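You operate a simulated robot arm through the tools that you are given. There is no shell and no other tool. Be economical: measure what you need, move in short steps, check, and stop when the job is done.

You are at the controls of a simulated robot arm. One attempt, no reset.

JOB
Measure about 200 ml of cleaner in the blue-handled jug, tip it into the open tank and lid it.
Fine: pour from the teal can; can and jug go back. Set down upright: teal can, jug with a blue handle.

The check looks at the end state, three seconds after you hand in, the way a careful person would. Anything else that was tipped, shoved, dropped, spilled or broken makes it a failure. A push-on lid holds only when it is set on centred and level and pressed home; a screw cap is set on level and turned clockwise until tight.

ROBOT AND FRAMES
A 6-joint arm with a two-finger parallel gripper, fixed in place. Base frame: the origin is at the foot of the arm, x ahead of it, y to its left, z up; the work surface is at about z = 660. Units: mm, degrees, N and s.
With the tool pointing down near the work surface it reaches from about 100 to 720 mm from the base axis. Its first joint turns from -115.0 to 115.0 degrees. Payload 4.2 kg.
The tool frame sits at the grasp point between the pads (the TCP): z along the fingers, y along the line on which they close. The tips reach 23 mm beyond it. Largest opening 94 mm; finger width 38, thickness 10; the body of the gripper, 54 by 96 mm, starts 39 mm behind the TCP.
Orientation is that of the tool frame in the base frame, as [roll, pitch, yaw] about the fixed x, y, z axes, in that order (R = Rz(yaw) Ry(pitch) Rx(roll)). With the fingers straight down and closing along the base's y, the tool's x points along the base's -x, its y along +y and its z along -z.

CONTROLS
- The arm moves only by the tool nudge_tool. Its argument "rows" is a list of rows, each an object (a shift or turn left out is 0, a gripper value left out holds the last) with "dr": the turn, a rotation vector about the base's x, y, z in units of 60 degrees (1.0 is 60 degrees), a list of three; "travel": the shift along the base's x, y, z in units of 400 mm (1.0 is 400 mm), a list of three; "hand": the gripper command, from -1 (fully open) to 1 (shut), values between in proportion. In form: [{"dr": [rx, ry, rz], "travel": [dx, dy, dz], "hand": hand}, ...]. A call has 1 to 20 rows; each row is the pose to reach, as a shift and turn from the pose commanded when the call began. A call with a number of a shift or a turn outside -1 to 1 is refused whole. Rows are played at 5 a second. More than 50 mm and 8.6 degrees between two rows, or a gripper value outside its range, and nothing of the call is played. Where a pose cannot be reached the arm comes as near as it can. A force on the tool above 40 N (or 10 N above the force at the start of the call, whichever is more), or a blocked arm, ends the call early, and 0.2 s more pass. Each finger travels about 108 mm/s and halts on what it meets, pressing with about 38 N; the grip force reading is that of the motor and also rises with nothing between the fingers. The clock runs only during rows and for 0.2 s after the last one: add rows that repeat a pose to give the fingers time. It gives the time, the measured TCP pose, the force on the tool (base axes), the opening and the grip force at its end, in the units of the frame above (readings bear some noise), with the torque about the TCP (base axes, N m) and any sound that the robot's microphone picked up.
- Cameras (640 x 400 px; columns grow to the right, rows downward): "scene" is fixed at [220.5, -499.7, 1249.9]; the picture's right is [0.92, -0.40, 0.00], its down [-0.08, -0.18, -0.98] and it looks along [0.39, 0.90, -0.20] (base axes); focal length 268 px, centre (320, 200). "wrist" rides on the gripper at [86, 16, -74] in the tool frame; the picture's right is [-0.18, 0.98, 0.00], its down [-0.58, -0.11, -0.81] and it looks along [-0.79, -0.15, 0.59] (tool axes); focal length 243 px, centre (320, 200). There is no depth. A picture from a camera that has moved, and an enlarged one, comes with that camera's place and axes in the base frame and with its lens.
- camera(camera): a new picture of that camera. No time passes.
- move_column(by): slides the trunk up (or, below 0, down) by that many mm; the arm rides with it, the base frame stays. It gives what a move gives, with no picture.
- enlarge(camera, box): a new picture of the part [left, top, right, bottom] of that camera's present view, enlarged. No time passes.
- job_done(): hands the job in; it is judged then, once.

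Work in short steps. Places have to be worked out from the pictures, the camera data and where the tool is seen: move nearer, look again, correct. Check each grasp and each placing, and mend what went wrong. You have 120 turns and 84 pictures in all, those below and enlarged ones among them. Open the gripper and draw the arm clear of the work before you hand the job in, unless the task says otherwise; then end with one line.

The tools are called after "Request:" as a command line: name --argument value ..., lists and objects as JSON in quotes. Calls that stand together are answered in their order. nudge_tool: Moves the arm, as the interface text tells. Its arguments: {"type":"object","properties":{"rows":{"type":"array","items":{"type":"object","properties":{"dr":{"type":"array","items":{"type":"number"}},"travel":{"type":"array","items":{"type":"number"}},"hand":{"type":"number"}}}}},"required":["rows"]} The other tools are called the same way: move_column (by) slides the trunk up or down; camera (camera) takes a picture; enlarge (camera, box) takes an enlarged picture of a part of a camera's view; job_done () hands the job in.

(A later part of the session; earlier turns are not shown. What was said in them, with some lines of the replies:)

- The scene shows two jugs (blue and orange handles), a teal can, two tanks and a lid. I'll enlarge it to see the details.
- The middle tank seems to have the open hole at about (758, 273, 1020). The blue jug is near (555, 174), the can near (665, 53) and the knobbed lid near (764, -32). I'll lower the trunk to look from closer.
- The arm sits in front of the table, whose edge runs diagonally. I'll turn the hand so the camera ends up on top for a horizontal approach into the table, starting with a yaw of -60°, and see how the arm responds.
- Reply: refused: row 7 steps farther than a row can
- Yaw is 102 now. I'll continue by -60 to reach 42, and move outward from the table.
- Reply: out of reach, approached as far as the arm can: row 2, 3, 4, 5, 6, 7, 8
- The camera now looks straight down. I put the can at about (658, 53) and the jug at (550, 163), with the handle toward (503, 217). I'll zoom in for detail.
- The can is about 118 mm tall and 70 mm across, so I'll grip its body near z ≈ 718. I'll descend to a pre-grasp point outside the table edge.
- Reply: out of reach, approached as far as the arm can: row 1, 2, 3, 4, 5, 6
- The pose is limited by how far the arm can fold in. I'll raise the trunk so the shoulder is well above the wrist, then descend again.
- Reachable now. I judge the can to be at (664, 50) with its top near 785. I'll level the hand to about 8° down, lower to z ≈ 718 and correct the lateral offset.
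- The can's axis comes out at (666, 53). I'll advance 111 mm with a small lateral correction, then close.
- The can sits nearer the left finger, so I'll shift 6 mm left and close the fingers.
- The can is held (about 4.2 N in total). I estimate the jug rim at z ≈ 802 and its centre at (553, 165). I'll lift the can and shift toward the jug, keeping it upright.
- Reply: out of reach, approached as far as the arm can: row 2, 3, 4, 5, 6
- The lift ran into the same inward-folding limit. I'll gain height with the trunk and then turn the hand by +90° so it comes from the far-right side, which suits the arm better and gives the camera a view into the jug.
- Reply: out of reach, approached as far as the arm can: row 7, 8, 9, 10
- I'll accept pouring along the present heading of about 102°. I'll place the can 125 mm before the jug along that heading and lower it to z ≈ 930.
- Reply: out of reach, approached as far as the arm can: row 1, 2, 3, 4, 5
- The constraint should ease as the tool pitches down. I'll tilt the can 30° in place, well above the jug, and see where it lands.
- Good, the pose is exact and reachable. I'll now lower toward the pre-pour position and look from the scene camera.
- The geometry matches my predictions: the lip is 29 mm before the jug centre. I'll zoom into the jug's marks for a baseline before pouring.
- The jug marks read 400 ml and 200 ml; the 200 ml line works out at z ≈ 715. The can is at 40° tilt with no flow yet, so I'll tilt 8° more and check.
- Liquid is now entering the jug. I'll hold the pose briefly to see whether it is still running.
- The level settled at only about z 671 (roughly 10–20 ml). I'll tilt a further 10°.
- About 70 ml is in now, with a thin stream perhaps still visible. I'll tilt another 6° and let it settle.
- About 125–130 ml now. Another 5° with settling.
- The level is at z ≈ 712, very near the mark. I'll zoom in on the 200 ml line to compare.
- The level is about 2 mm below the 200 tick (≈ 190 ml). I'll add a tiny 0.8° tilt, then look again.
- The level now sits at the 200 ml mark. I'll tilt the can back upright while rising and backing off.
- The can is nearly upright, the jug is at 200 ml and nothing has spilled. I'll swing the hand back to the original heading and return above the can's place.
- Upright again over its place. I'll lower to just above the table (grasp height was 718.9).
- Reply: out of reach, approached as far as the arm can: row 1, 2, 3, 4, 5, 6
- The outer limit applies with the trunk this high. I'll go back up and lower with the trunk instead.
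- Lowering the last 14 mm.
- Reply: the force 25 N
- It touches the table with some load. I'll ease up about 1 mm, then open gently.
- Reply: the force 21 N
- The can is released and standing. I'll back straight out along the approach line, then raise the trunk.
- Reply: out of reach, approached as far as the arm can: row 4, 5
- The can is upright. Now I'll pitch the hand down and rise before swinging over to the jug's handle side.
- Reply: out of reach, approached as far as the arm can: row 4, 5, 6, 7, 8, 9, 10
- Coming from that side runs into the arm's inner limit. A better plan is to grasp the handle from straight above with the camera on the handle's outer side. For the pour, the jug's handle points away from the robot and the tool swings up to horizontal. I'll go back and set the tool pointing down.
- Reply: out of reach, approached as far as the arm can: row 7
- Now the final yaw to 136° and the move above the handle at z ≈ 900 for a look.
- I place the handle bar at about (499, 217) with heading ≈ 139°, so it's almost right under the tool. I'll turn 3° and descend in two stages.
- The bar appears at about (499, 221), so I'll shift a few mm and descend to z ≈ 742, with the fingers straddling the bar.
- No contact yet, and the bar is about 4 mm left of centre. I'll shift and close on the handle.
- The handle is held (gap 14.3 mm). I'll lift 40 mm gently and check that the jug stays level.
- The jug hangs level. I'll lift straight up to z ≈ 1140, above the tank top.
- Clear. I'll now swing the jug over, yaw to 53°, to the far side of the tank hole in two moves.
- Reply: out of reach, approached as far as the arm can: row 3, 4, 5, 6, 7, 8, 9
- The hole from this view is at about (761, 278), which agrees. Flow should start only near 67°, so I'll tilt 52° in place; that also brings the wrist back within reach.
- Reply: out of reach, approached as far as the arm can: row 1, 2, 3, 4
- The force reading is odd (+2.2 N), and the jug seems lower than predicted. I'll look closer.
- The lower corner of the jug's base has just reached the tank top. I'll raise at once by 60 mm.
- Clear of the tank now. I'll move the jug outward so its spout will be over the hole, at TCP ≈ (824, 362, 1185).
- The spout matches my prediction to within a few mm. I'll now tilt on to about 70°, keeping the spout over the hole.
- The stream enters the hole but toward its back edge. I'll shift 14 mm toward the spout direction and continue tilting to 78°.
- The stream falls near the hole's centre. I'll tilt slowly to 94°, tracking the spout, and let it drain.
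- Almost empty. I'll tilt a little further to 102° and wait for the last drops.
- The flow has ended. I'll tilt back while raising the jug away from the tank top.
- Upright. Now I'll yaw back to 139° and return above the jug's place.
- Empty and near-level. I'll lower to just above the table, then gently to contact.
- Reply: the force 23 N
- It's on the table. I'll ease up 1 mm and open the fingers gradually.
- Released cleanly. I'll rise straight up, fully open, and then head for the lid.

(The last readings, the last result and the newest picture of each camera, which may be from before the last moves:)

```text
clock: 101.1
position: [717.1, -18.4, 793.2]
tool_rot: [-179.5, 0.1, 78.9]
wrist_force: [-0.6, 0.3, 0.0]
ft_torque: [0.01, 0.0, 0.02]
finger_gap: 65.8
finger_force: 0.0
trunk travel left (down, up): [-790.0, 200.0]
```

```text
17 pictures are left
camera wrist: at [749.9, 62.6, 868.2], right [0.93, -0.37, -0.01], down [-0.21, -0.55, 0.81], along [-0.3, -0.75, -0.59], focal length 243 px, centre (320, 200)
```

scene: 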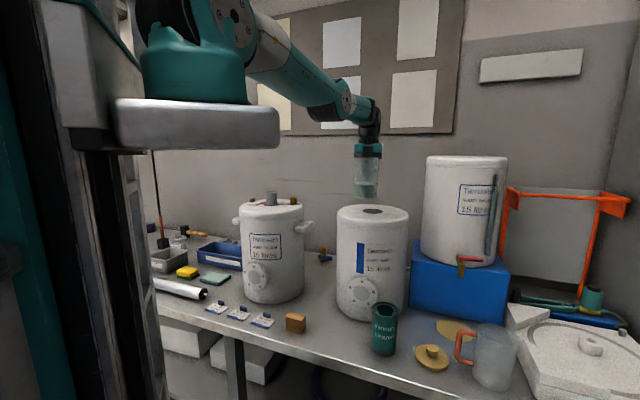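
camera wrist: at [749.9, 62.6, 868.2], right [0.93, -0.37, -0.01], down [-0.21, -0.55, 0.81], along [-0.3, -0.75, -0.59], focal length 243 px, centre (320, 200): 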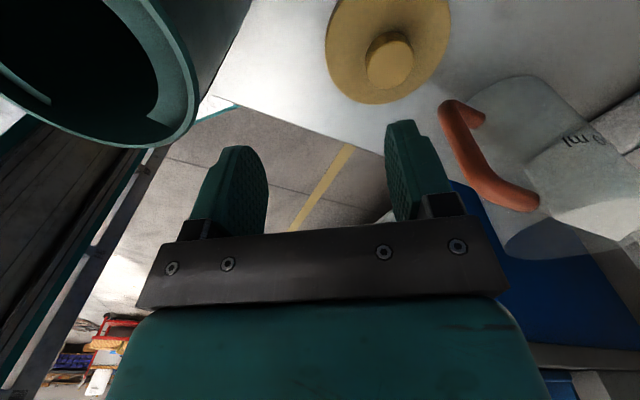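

The lid is at about (764, -30) with its knob top near z 695, and the orange jug's handle is close by. I'll move above it at z ≈ 775 with a small yaw for clearance and look again.

Request:
nudge_tool --rows '[{"dr": [0, 0, 0.1], "travel": [0.03, -0.01, 0]}, {"dr": [0, 0, 0.2], "travel": [0.07, -0.02, 0]}, {"dr": [0, 0, 0.3], "travel": [0.117, -0.029, -0.02]}, {"dr": [0, 0, 0.3], "travel": [0.117, -0.029, -0.05]}, {"dr": [0, 0, 0.3], "travel": [0.117, -0.029, -0.05]}]'

Request:
camera --camera "wrist"

Request:
enlarge --camera "scene" --box '[390, 290, 490, 390]'

```text
clock: 102.3
position: [764.4, -31.2, 773.1]
tool_rot: [-179.5, 0.2, 96.9]
wrist_force: [-0.4, 0.6, 0.0]
ft_torque: [0.03, 0.02, 0.0]
finger_gap: 65.6
finger_force: 0.1
trunk travel left (down, up): [-790.0, 200.0]
```

```text
16 pictures are left
camera wrist: at [771.4, 57.0, 847.7], right [1.0, -0.06, -0.01], down [-0.03, -0.59, 0.81], along [-0.06, -0.81, -0.59], focal length 243 px, centre (320, 200)
```

wrist: 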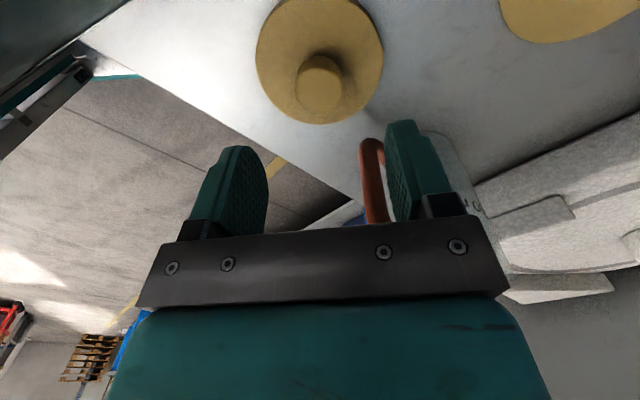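

```text
4.00 times, centred on (440, 340) of scene
camera zoom: at [220.5, -499.7, 1249.9], right [0.92, -0.4, 0.0], down [-0.08, -0.18, -0.98], along [0.39, 0.9, -0.2], focal length 1071 px, centre (-160, -360)
```

zoom: 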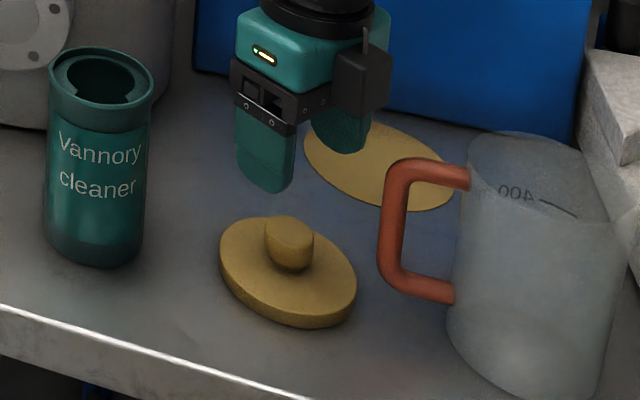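

The knob is centred at about (764, -27) with its top near z 700. I'll descend to z ≈ 702 and check the force before closing.

Request:
nudge_tool --rows '[{"travel": [0, 0.01, -0.05]}, {"travel": [0, 0.01, -0.11]}, {"travel": [0, 0.01, -0.16]}, {"travel": [0, 0.01, -0.1775]}, {"travel": [0, 0.01, -0.1775]}]'

Request:
enlarge --camera "scene" --box '[390, 290, 490, 390]'

```text
clock: 103.5
position: [763.6, -26.6, 703.2]
tool_rot: [-179.5, 0.1, 96.9]
wrist_force: [-0.8, 0.9, -0.1]
ft_torque: [-0.02, 0.03, -0.03]
finger_gap: 65.5
finger_force: 0.1
trunk travel left (down, up): [-790.0, 200.0]
```

```text
4.00 times, centred on (440, 340) of scene
camera zoom: at [220.5, -499.7, 1249.9], right [0.92, -0.4, 0.0], down [-0.08, -0.18, -0.98], along [0.39, 0.9, -0.2], focal length 1071 px, centre (-160, -360)
```

zoom: 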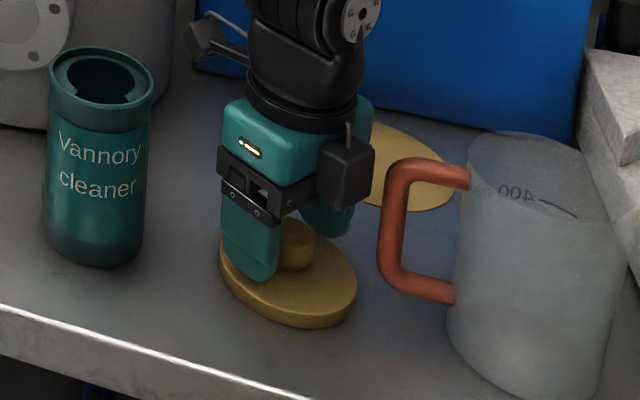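

The fingers straddle the knob, so I'll close and lift.

Request:
nudge_tool --rows '[{"hand": 0.2}, {"hand": 0.6}, {"hand": 1}, {"hand": 1}, {"hand": 1}, {"hand": 1}]'

Request:
nudge_tool --rows '[{"travel": [0, 0, 0.02]}, {"travel": [0, 0, 0.06]}, {"travel": [0, 0, 0.12]}, {"travel": [0, 0, 0.2]}, {"travel": [0, 0, 0.25]}, {"travel": [0, 0, 0.25]}]'

Request:
enlarge --camera "scene" --box '[390, 250, 490, 350]'

Request:
camera --camera "wrist"

```text
clock: 104.9
position: [764.7, -26.3, 703.9]
tool_rot: [-179.6, 0.1, 97.0]
wrist_force: [-0.6, 0.7, 3.6]
ft_torque: [-0.04, 0.2, 0.01]
finger_gap: 29.7
finger_force: 37.7
trunk travel left (down, up): [-790.0, 200.0]
```

```text
clock: 106.3
position: [764.4, -26.6, 804.2]
tool_rot: [-179.5, 0.1, 97.0]
wrist_force: [0.3, 0.5, -0.5]
ft_torque: [0.04, 0.0, 0.04]
finger_gap: 29.8
finger_force: 38.1
trunk travel left (down, up): [-790.0, 200.0]
```

```text
4.00 times, centred on (440, 300) of scene
camera zoom: at [220.5, -499.7, 1249.9], right [0.92, -0.4, 0.0], down [-0.08, -0.18, -0.98], along [0.39, 0.9, -0.2], focal length 1071 px, centre (-160, -200)
```

zoom: 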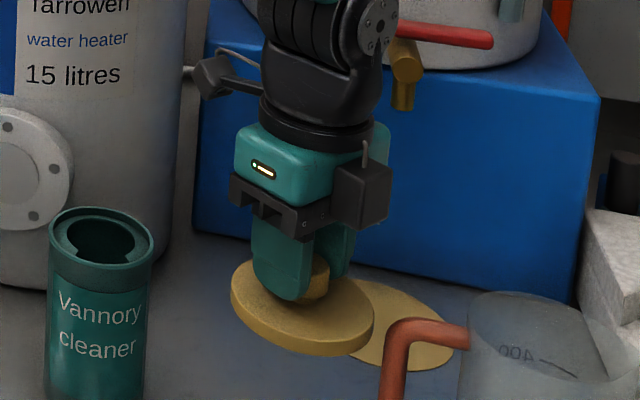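

```text
12 pictures are left
camera wrist: at [770.9, 60.4, 878.5], right [1.0, -0.06, -0.01], down [-0.03, -0.59, 0.81], along [-0.06, -0.81, -0.59], focal length 243 px, centre (320, 200)
```

wrist: 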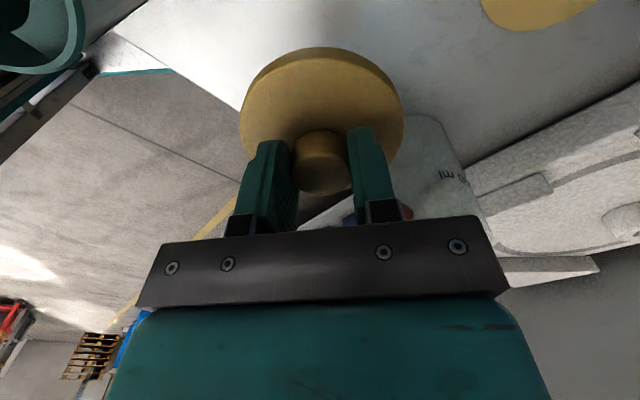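

The lid is held level, its centre about 3 mm on the -y side of the TCP. I'll raise it to z ≈ 1130 and carry it toward the tank hole.

Request:
nudge_tool --rows '[{"travel": [0, 0, 0.09]}, {"travel": [0, 0, 0.19]}, {"travel": [0, 0, 0.29]}, {"travel": [0, 0, 0.39]}, {"travel": [0, 0, 0.49]}, {"travel": [0, 0, 0.59]}, {"travel": [0, 0, 0.69]}, {"travel": [0, 0, 0.79]}, {"travel": [0, 0, 0.815]}, {"travel": [0, 0, 0.815]}]'

Request:
nudge_tool --rows '[{"travel": [-0.01, 0.08, 0]}, {"travel": [-0.02, 0.17, 0]}, {"travel": [-0.03, 0.26, 0]}, {"travel": [-0.03, 0.35, 0]}, {"travel": [-0.03, 0.44, 0]}, {"travel": [-0.03, 0.53, 0]}, {"travel": [-0.02, 0.61, 0]}, {"travel": [-0.01, 0.68, 0]}, {"travel": [-0.008, 0.72, 0]}, {"travel": [-0.008, 0.72, 0]}]'

Request:
camera --camera "wrist"

```text
clock: 108.5
position: [766.3, -24.9, 1127.6]
tool_rot: [-179.6, 0.1, 96.9]
wrist_force: [-0.1, 0.4, -0.5]
ft_torque: [0.02, -0.02, -0.03]
finger_gap: 30.1
finger_force: 37.8
trunk travel left (down, up): [-790.0, 200.0]
```

```text
clock: 110.7
position: [759.1, 264.4, 1129.2]
tool_rot: [-179.5, 0.2, 97.0]
wrist_force: [-0.2, -0.5, 0.1]
ft_torque: [0.01, -0.02, -0.02]
finger_gap: 29.7
finger_force: 38.3
trunk travel left (down, up): [-790.0, 200.0]
```

```text
11 pictures are left
camera wrist: at [766.8, 349.4, 1203.5], right [1.0, -0.06, -0.01], down [-0.03, -0.59, 0.81], along [-0.06, -0.81, -0.59], focal length 243 px, centre (320, 200)
```

wrist: 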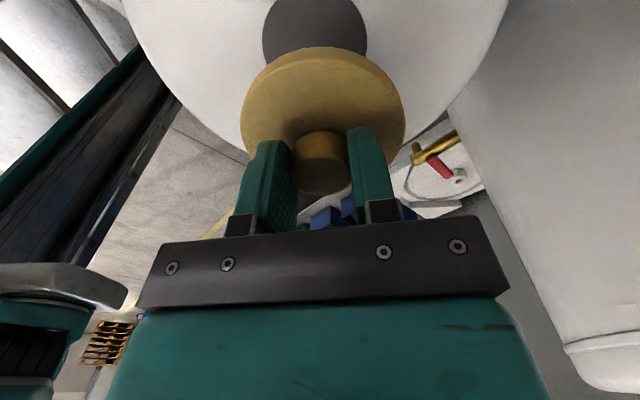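

The hole is visible ahead. To fix the cross direction, I'll turn the hand by -60° and move to my best estimate, then look along the other axis.

Request:
nudge_tool --rows '[{"dr": [0, 0, -0.1], "travel": [0, 0.005, 0]}, {"dr": [0, 0, -0.2], "travel": [0, 0.01, 0]}, {"dr": [0, 0, -0.3], "travel": [0.002, 0.015, 0]}, {"dr": [0, 0, -0.4], "travel": [0.003, 0.02, 0]}, {"dr": [0, 0, -0.5], "travel": [0.004, 0.025, 0]}, {"dr": [0, 0, -0.6], "travel": [0.005, 0.03, 0]}, {"dr": [0, 0, -0.7], "travel": [0.006, 0.035, 0]}, {"dr": [0, 0, -0.8], "travel": [0.008, 0.04, 0]}, {"dr": [0, 0, -0.9], "travel": [0.008, 0.0415, 0]}, {"dr": [0, 0, -1.0], "travel": [0.008, 0.0415, 0]}, {"dr": [0, 0, -1.0], "travel": [0.008, 0.0415, 0]}]'

Request:
camera --camera "wrist"

Request:
enlarge --camera "scene" --box '[340, 165, 420, 225]'

```text
clock: 113.1
position: [762.4, 278.6, 1128.0]
tool_rot: [-179.6, 0.1, 36.8]
wrist_force: [0.0, 0.4, -0.5]
ft_torque: [-0.01, 0.02, 0.01]
finger_gap: 29.8
finger_force: 37.7
trunk travel left (down, up): [-790.0, 200.0]
```

```text
10 pictures are left
camera wrist: at [842.8, 316.4, 1202.7], right [0.44, -0.9, -0.01], down [-0.53, -0.27, 0.81], along [-0.73, -0.35, -0.59], focal length 243 px, centre (320, 200)
```

wrist: 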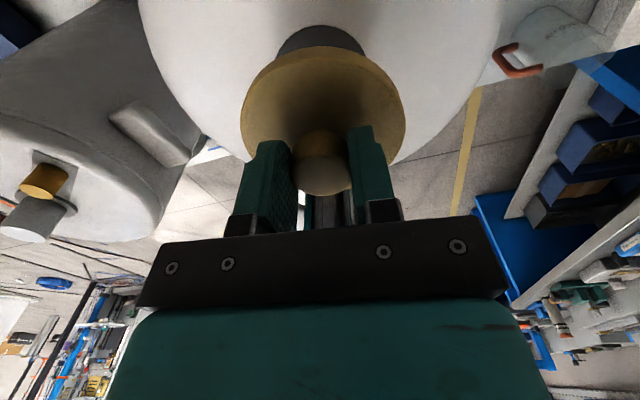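

```text
6.67 times, centred on (380, 195) of scene
camera zoom: at [220.5, -499.7, 1249.9], right [0.92, -0.4, 0.0], down [-0.08, -0.18, -0.98], along [0.39, 0.9, -0.2], focal length 1785 px, centre (-80, 233)
```

zoom: 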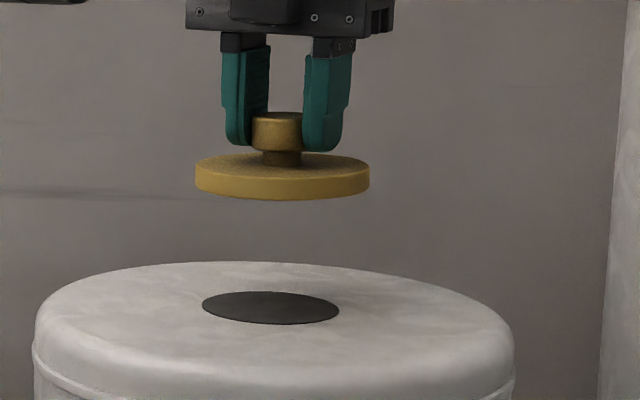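

Combining both views, the hole lies at about (-4.6, -1.9) mm from the lid's centre. I'll correct and lower to roughly 8 mm above the tank top, then check again.

Request:
nudge_tool --rows '[{"travel": [-0.006, -0.003, -0.02]}, {"travel": [-0.0115, -0.0047, -0.06]}, {"travel": [-0.0115, -0.0047, -0.1]}, {"travel": [-0.0115, -0.0047, -0.13]}, {"travel": [-0.0115, -0.0047, -0.13]}]'

Request:
enlarge --camera "scene" --box '[350, 180, 410, 225]'

Request:
camera --camera "wrist"

```text
clock: 114.3
position: [759.9, 276.7, 1075.7]
tool_rot: [-179.5, 0.0, 37.0]
wrist_force: [-0.5, 0.7, -0.6]
ft_torque: [-0.03, 0.02, 0.0]
finger_gap: 30.0
finger_force: 38.0
trunk travel left (down, up): [-790.0, 200.0]
```

```text
8.89 times, centred on (380, 202) of scene
camera zoom: at [220.5, -499.7, 1249.9], right [0.92, -0.4, 0.0], down [-0.08, -0.18, -0.98], along [0.39, 0.9, -0.2], focal length 2381 px, centre (-213, 178)
```

zoom: 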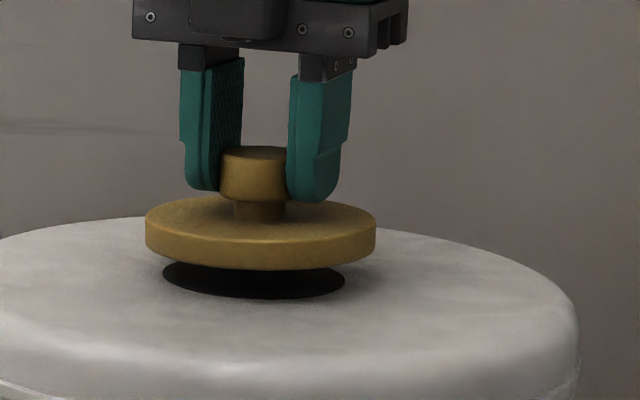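

```text
7 pictures are left
camera wrist: at [839.1, 314.1, 1150.6], right [0.44, -0.9, -0.01], down [-0.53, -0.27, 0.81], along [-0.73, -0.35, -0.59], focal length 243 px, centre (320, 200)
```

wrist: 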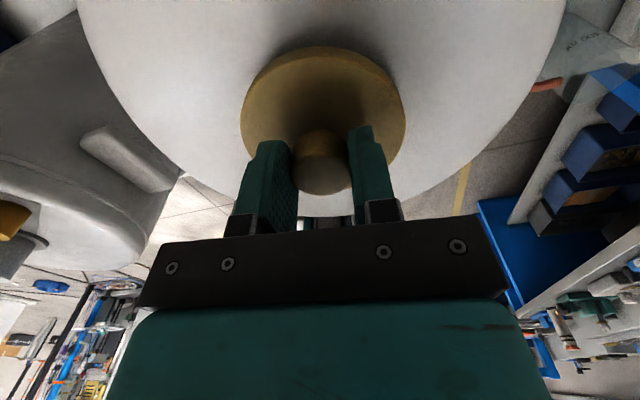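

There's about 2 mm left to correct along the scene's horizontal. I'll shift (-2.6, -1.3) and lower slowly until contact.

Request:
nudge_tool --rows '[{"travel": [-0.0065, -0.0032, 0]}, {"travel": [-0.0065, -0.0032, -0.008]}, {"travel": [-0.0065, -0.0032, -0.015]}, {"travel": [-0.0065, -0.0032, -0.02]}, {"travel": [-0.0065, -0.0032, -0.025]}, {"travel": [-0.0065, -0.0032, -0.0275]}, {"travel": [-0.0065, -0.0032, -0.03]}, {"travel": [-0.0065, -0.0032, -0.0325]}, {"travel": [-0.0065, -0.0032, -0.035]}]'

Request:
enlarge --camera "scene" --box '[350, 180, 410, 225]'

```text
clock: 116.3
position: [755.4, 274.8, 1063.6]
tool_rot: [-179.3, -0.1, 36.9]
wrist_force: [0.4, -2.4, 10.7]
ft_torque: [0.21, 0.32, 0.03]
finger_gap: 29.7
finger_force: 37.8
trunk travel left (down, up): [-790.0, 200.0]
```

```text
8.89 times, centred on (380, 202) of scene
camera zoom: at [220.5, -499.7, 1249.9], right [0.92, -0.4, 0.0], down [-0.08, -0.18, -0.98], along [0.39, 0.9, -0.2], focal length 2381 px, centre (-213, 178)
```

zoom: 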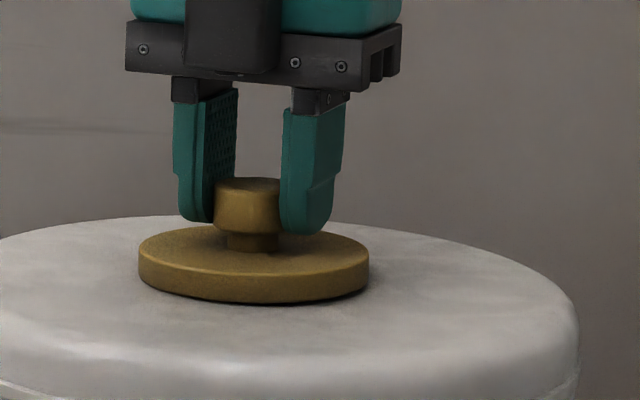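

Contact at z ≈ 1063.6, and the lid is centred over the hole in the view. Now I'll press it home in small steps.

Request:
nudge_tool --rows '[{"travel": [0, 0, -0.003]}, {"travel": [0, 0, -0.006]}, {"travel": [0, 0, -0.009]}, {"travel": [0, 0, -0.012]}, {"travel": [0, 0, -0.015]}, {"travel": [0, 0, -0.018]}]'

```text
clock: 117.4
position: [758.0, 276.6, 1064.1]
tool_rot: [-179.5, -0.9, 36.8]
wrist_force: [6.7, 3.6, 15.5]
ft_torque: [0.37, 0.63, -0.22]
finger_gap: 29.8
finger_force: 37.5
trunk travel left (down, up): [-790.0, 200.0]
heard: snap
stopped in row 5: the force on the tool passed its limit at 41 N (the readings are from after the stop); the commanded pose is now the measured one
```

A snap was heard, so the lid is seated. I'll open the fingers and rise straight up.

Request:
nudge_tool --rows '[{"hand": 0.5}, {"hand": 0.0}, {"hand": -0.4}, {"hand": -0.4}, {"hand": -0.4}]'

Request:
nudge_tool --rows '[{"travel": [0, 0, 0.04]}, {"travel": [0, 0, 0.12]}, {"travel": [-0.02, 0, 0.22]}, {"travel": [-0.1, -0.03, 0.32]}, {"travel": [-0.2, -0.06, 0.36]}, {"travel": [-0.3, -0.09, 0.38]}]'

Request:
enlarge --camera "scene" --box '[350, 180, 410, 225]'

Request:
camera --camera "scene"

```text
clock: 118.6
position: [755.7, 276.1, 1061.1]
tool_rot: [-179.5, -0.3, 37.0]
wrist_force: [-0.3, 0.1, -1.2]
ft_torque: [0.02, -0.02, -0.05]
finger_gap: 66.1
finger_force: 0.1
trunk travel left (down, up): [-790.0, 200.0]
```

```text
refused: row 4 steps farther than a row can; nothing moved
```

```text
8.89 times, centred on (380, 202) of scene
camera zoom: at [220.5, -499.7, 1249.9], right [0.92, -0.4, 0.0], down [-0.08, -0.18, -0.98], along [0.39, 0.9, -0.2], focal length 2381 px, centre (-213, 178)
```

zoom: 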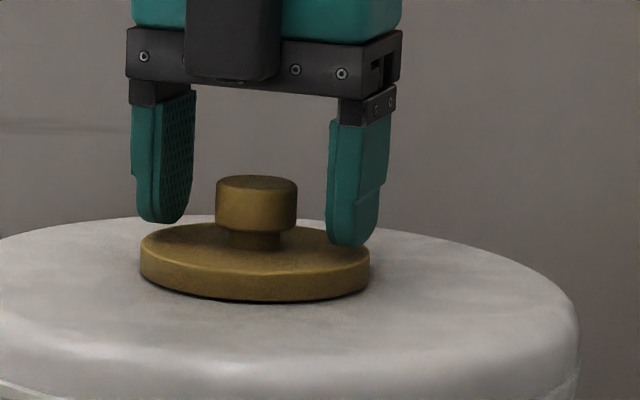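

```text
4 pictures are left
```

scene: 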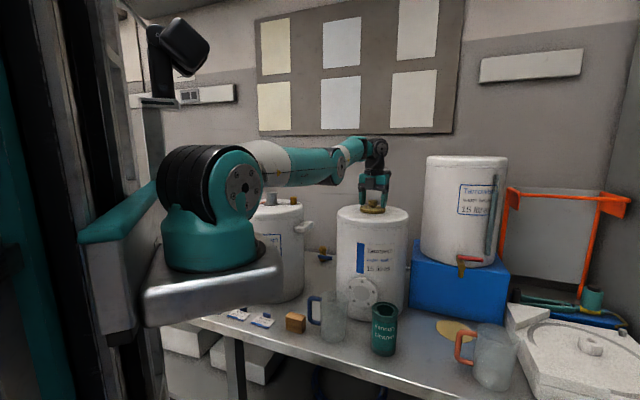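

The lid looks centred and level. To be sure, I'll rise, close the fingers and give one light confirming press on the knob top.

Request:
nudge_tool --rows '[{"travel": [0, 0, 0.04]}, {"travel": [0, 0, 0.1]}, {"travel": [-0.004, -0.004, 0.14]}, {"travel": [-0.004, -0.004, 0.14], "hand": 0.3}, {"travel": [-0.004, -0.004, 0.14], "hand": 1}, {"travel": [-0.004, -0.004, 0.14], "hand": 1}, {"travel": [-0.004, -0.004, 0.14], "hand": 1}]'

Request:
nudge_tool --rows '[{"travel": [0, 0, -0.04]}, {"travel": [0, 0, -0.065]}, {"travel": [0, 0, -0.0725]}, {"travel": [0, 0, -0.0775]}, {"travel": [0, 0, -0.0825]}, {"travel": [0, 0, -0.0875]}, {"travel": [0, 0, -0.0925]}, {"travel": [0, 0, -0.0975]}, {"travel": [0, 0, -0.1025]}]'

```text
clock: 120.2
position: [756.2, 274.4, 1117.1]
tool_rot: [-179.5, -0.2, 37.0]
wrist_force: [-0.7, -0.8, -0.3]
ft_torque: [0.03, -0.02, 0.03]
finger_gap: 0.2
finger_force: 37.9
trunk travel left (down, up): [-790.0, 200.0]
```

```text
clock: 122.2
position: [753.8, 274.8, 1081.5]
tool_rot: [-179.5, -0.8, 36.8]
wrist_force: [-5.2, -2.5, 37.6]
ft_torque: [-0.28, 0.36, 0.1]
finger_gap: 0.1
finger_force: 38.0
trunk travel left (down, up): [-790.0, 200.0]
```

Firm at 38 N with no further travel, so the lid is home. I'll rise, back away and open the gripper.

Request:
nudge_tool --rows '[{"travel": [0, 0, 0.02]}, {"travel": [0, 0, 0.1]}, {"travel": [0, 0, 0.2]}, {"travel": [-0.05, 0, 0.28]}, {"travel": [-0.14, 0, 0.32]}, {"travel": [-0.25, 0, 0.34]}, {"travel": [-0.36, 0, 0.35]}, {"travel": [-0.46, 0, 0.35], "hand": -1}, {"travel": [-0.5, 0, 0.35], "hand": -1}, {"travel": [-0.5, 0, 0.35], "hand": -1}, {"travel": [-0.5, 0, 0.35], "hand": -1}]'

Request:
enlarge --camera "scene" --box '[350, 180, 410, 225]'

Request:
enlarge --camera "scene" --box '[200, 180, 520, 400]'

```text
clock: 124.6
position: [589.7, 307.2, 1247.2]
tool_rot: [-179.6, -0.2, 36.9]
wrist_force: [-0.2, 0.6, -0.1]
ft_torque: [0.05, 0.0, 0.0]
finger_gap: 93.9
finger_force: 0.2
out of reach, approached as far as the arm can: row 7, 8, 9, 10, 11
trunk travel left (down, up): [-790.0, 200.0]
```

```text
8.89 times, centred on (380, 202) of scene
camera zoom: at [220.5, -499.7, 1249.9], right [0.92, -0.4, 0.0], down [-0.08, -0.18, -0.98], along [0.39, 0.9, -0.2], focal length 2381 px, centre (-213, 178)
```

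zoom: 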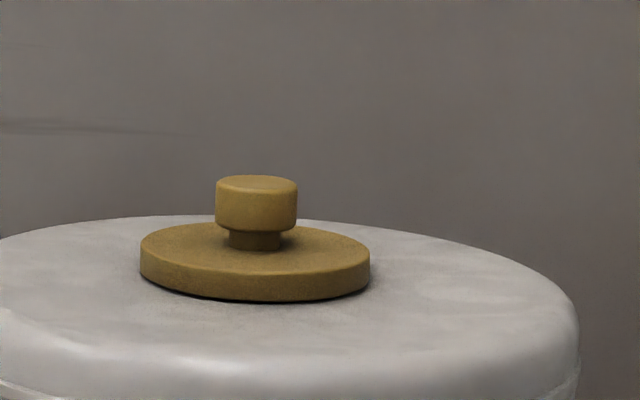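

```text
1.82 times, centred on (360, 290) of scene
camera zoom: at [220.5, -499.7, 1249.9], right [0.92, -0.4, 0.0], down [-0.08, -0.18, -0.98], along [0.39, 0.9, -0.2], focal length 487 px, centre (247, 36)
```

zoom: 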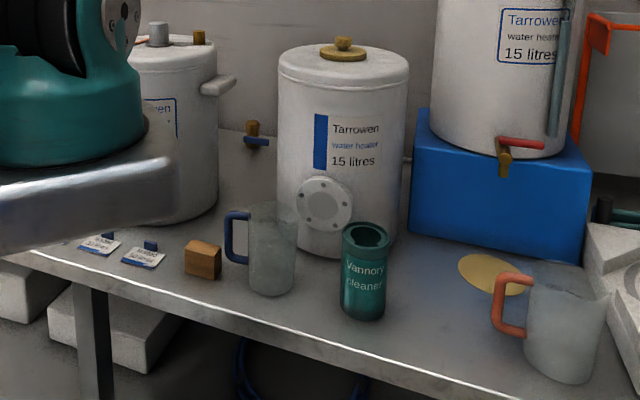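

The lid sits level and centred on the tank. The can and the blue jug stand upright where they were, nothing is spilled, and the arm is clear and open. Handing in.

Request:
job_done

```text
The job is handed in.
```

I measured about 200 ml of cleaner from the teal can into the blue-handled jug, poured it into the open tank and snapped the lid on; the can and jug are back upright in their places, and I saw no spills.
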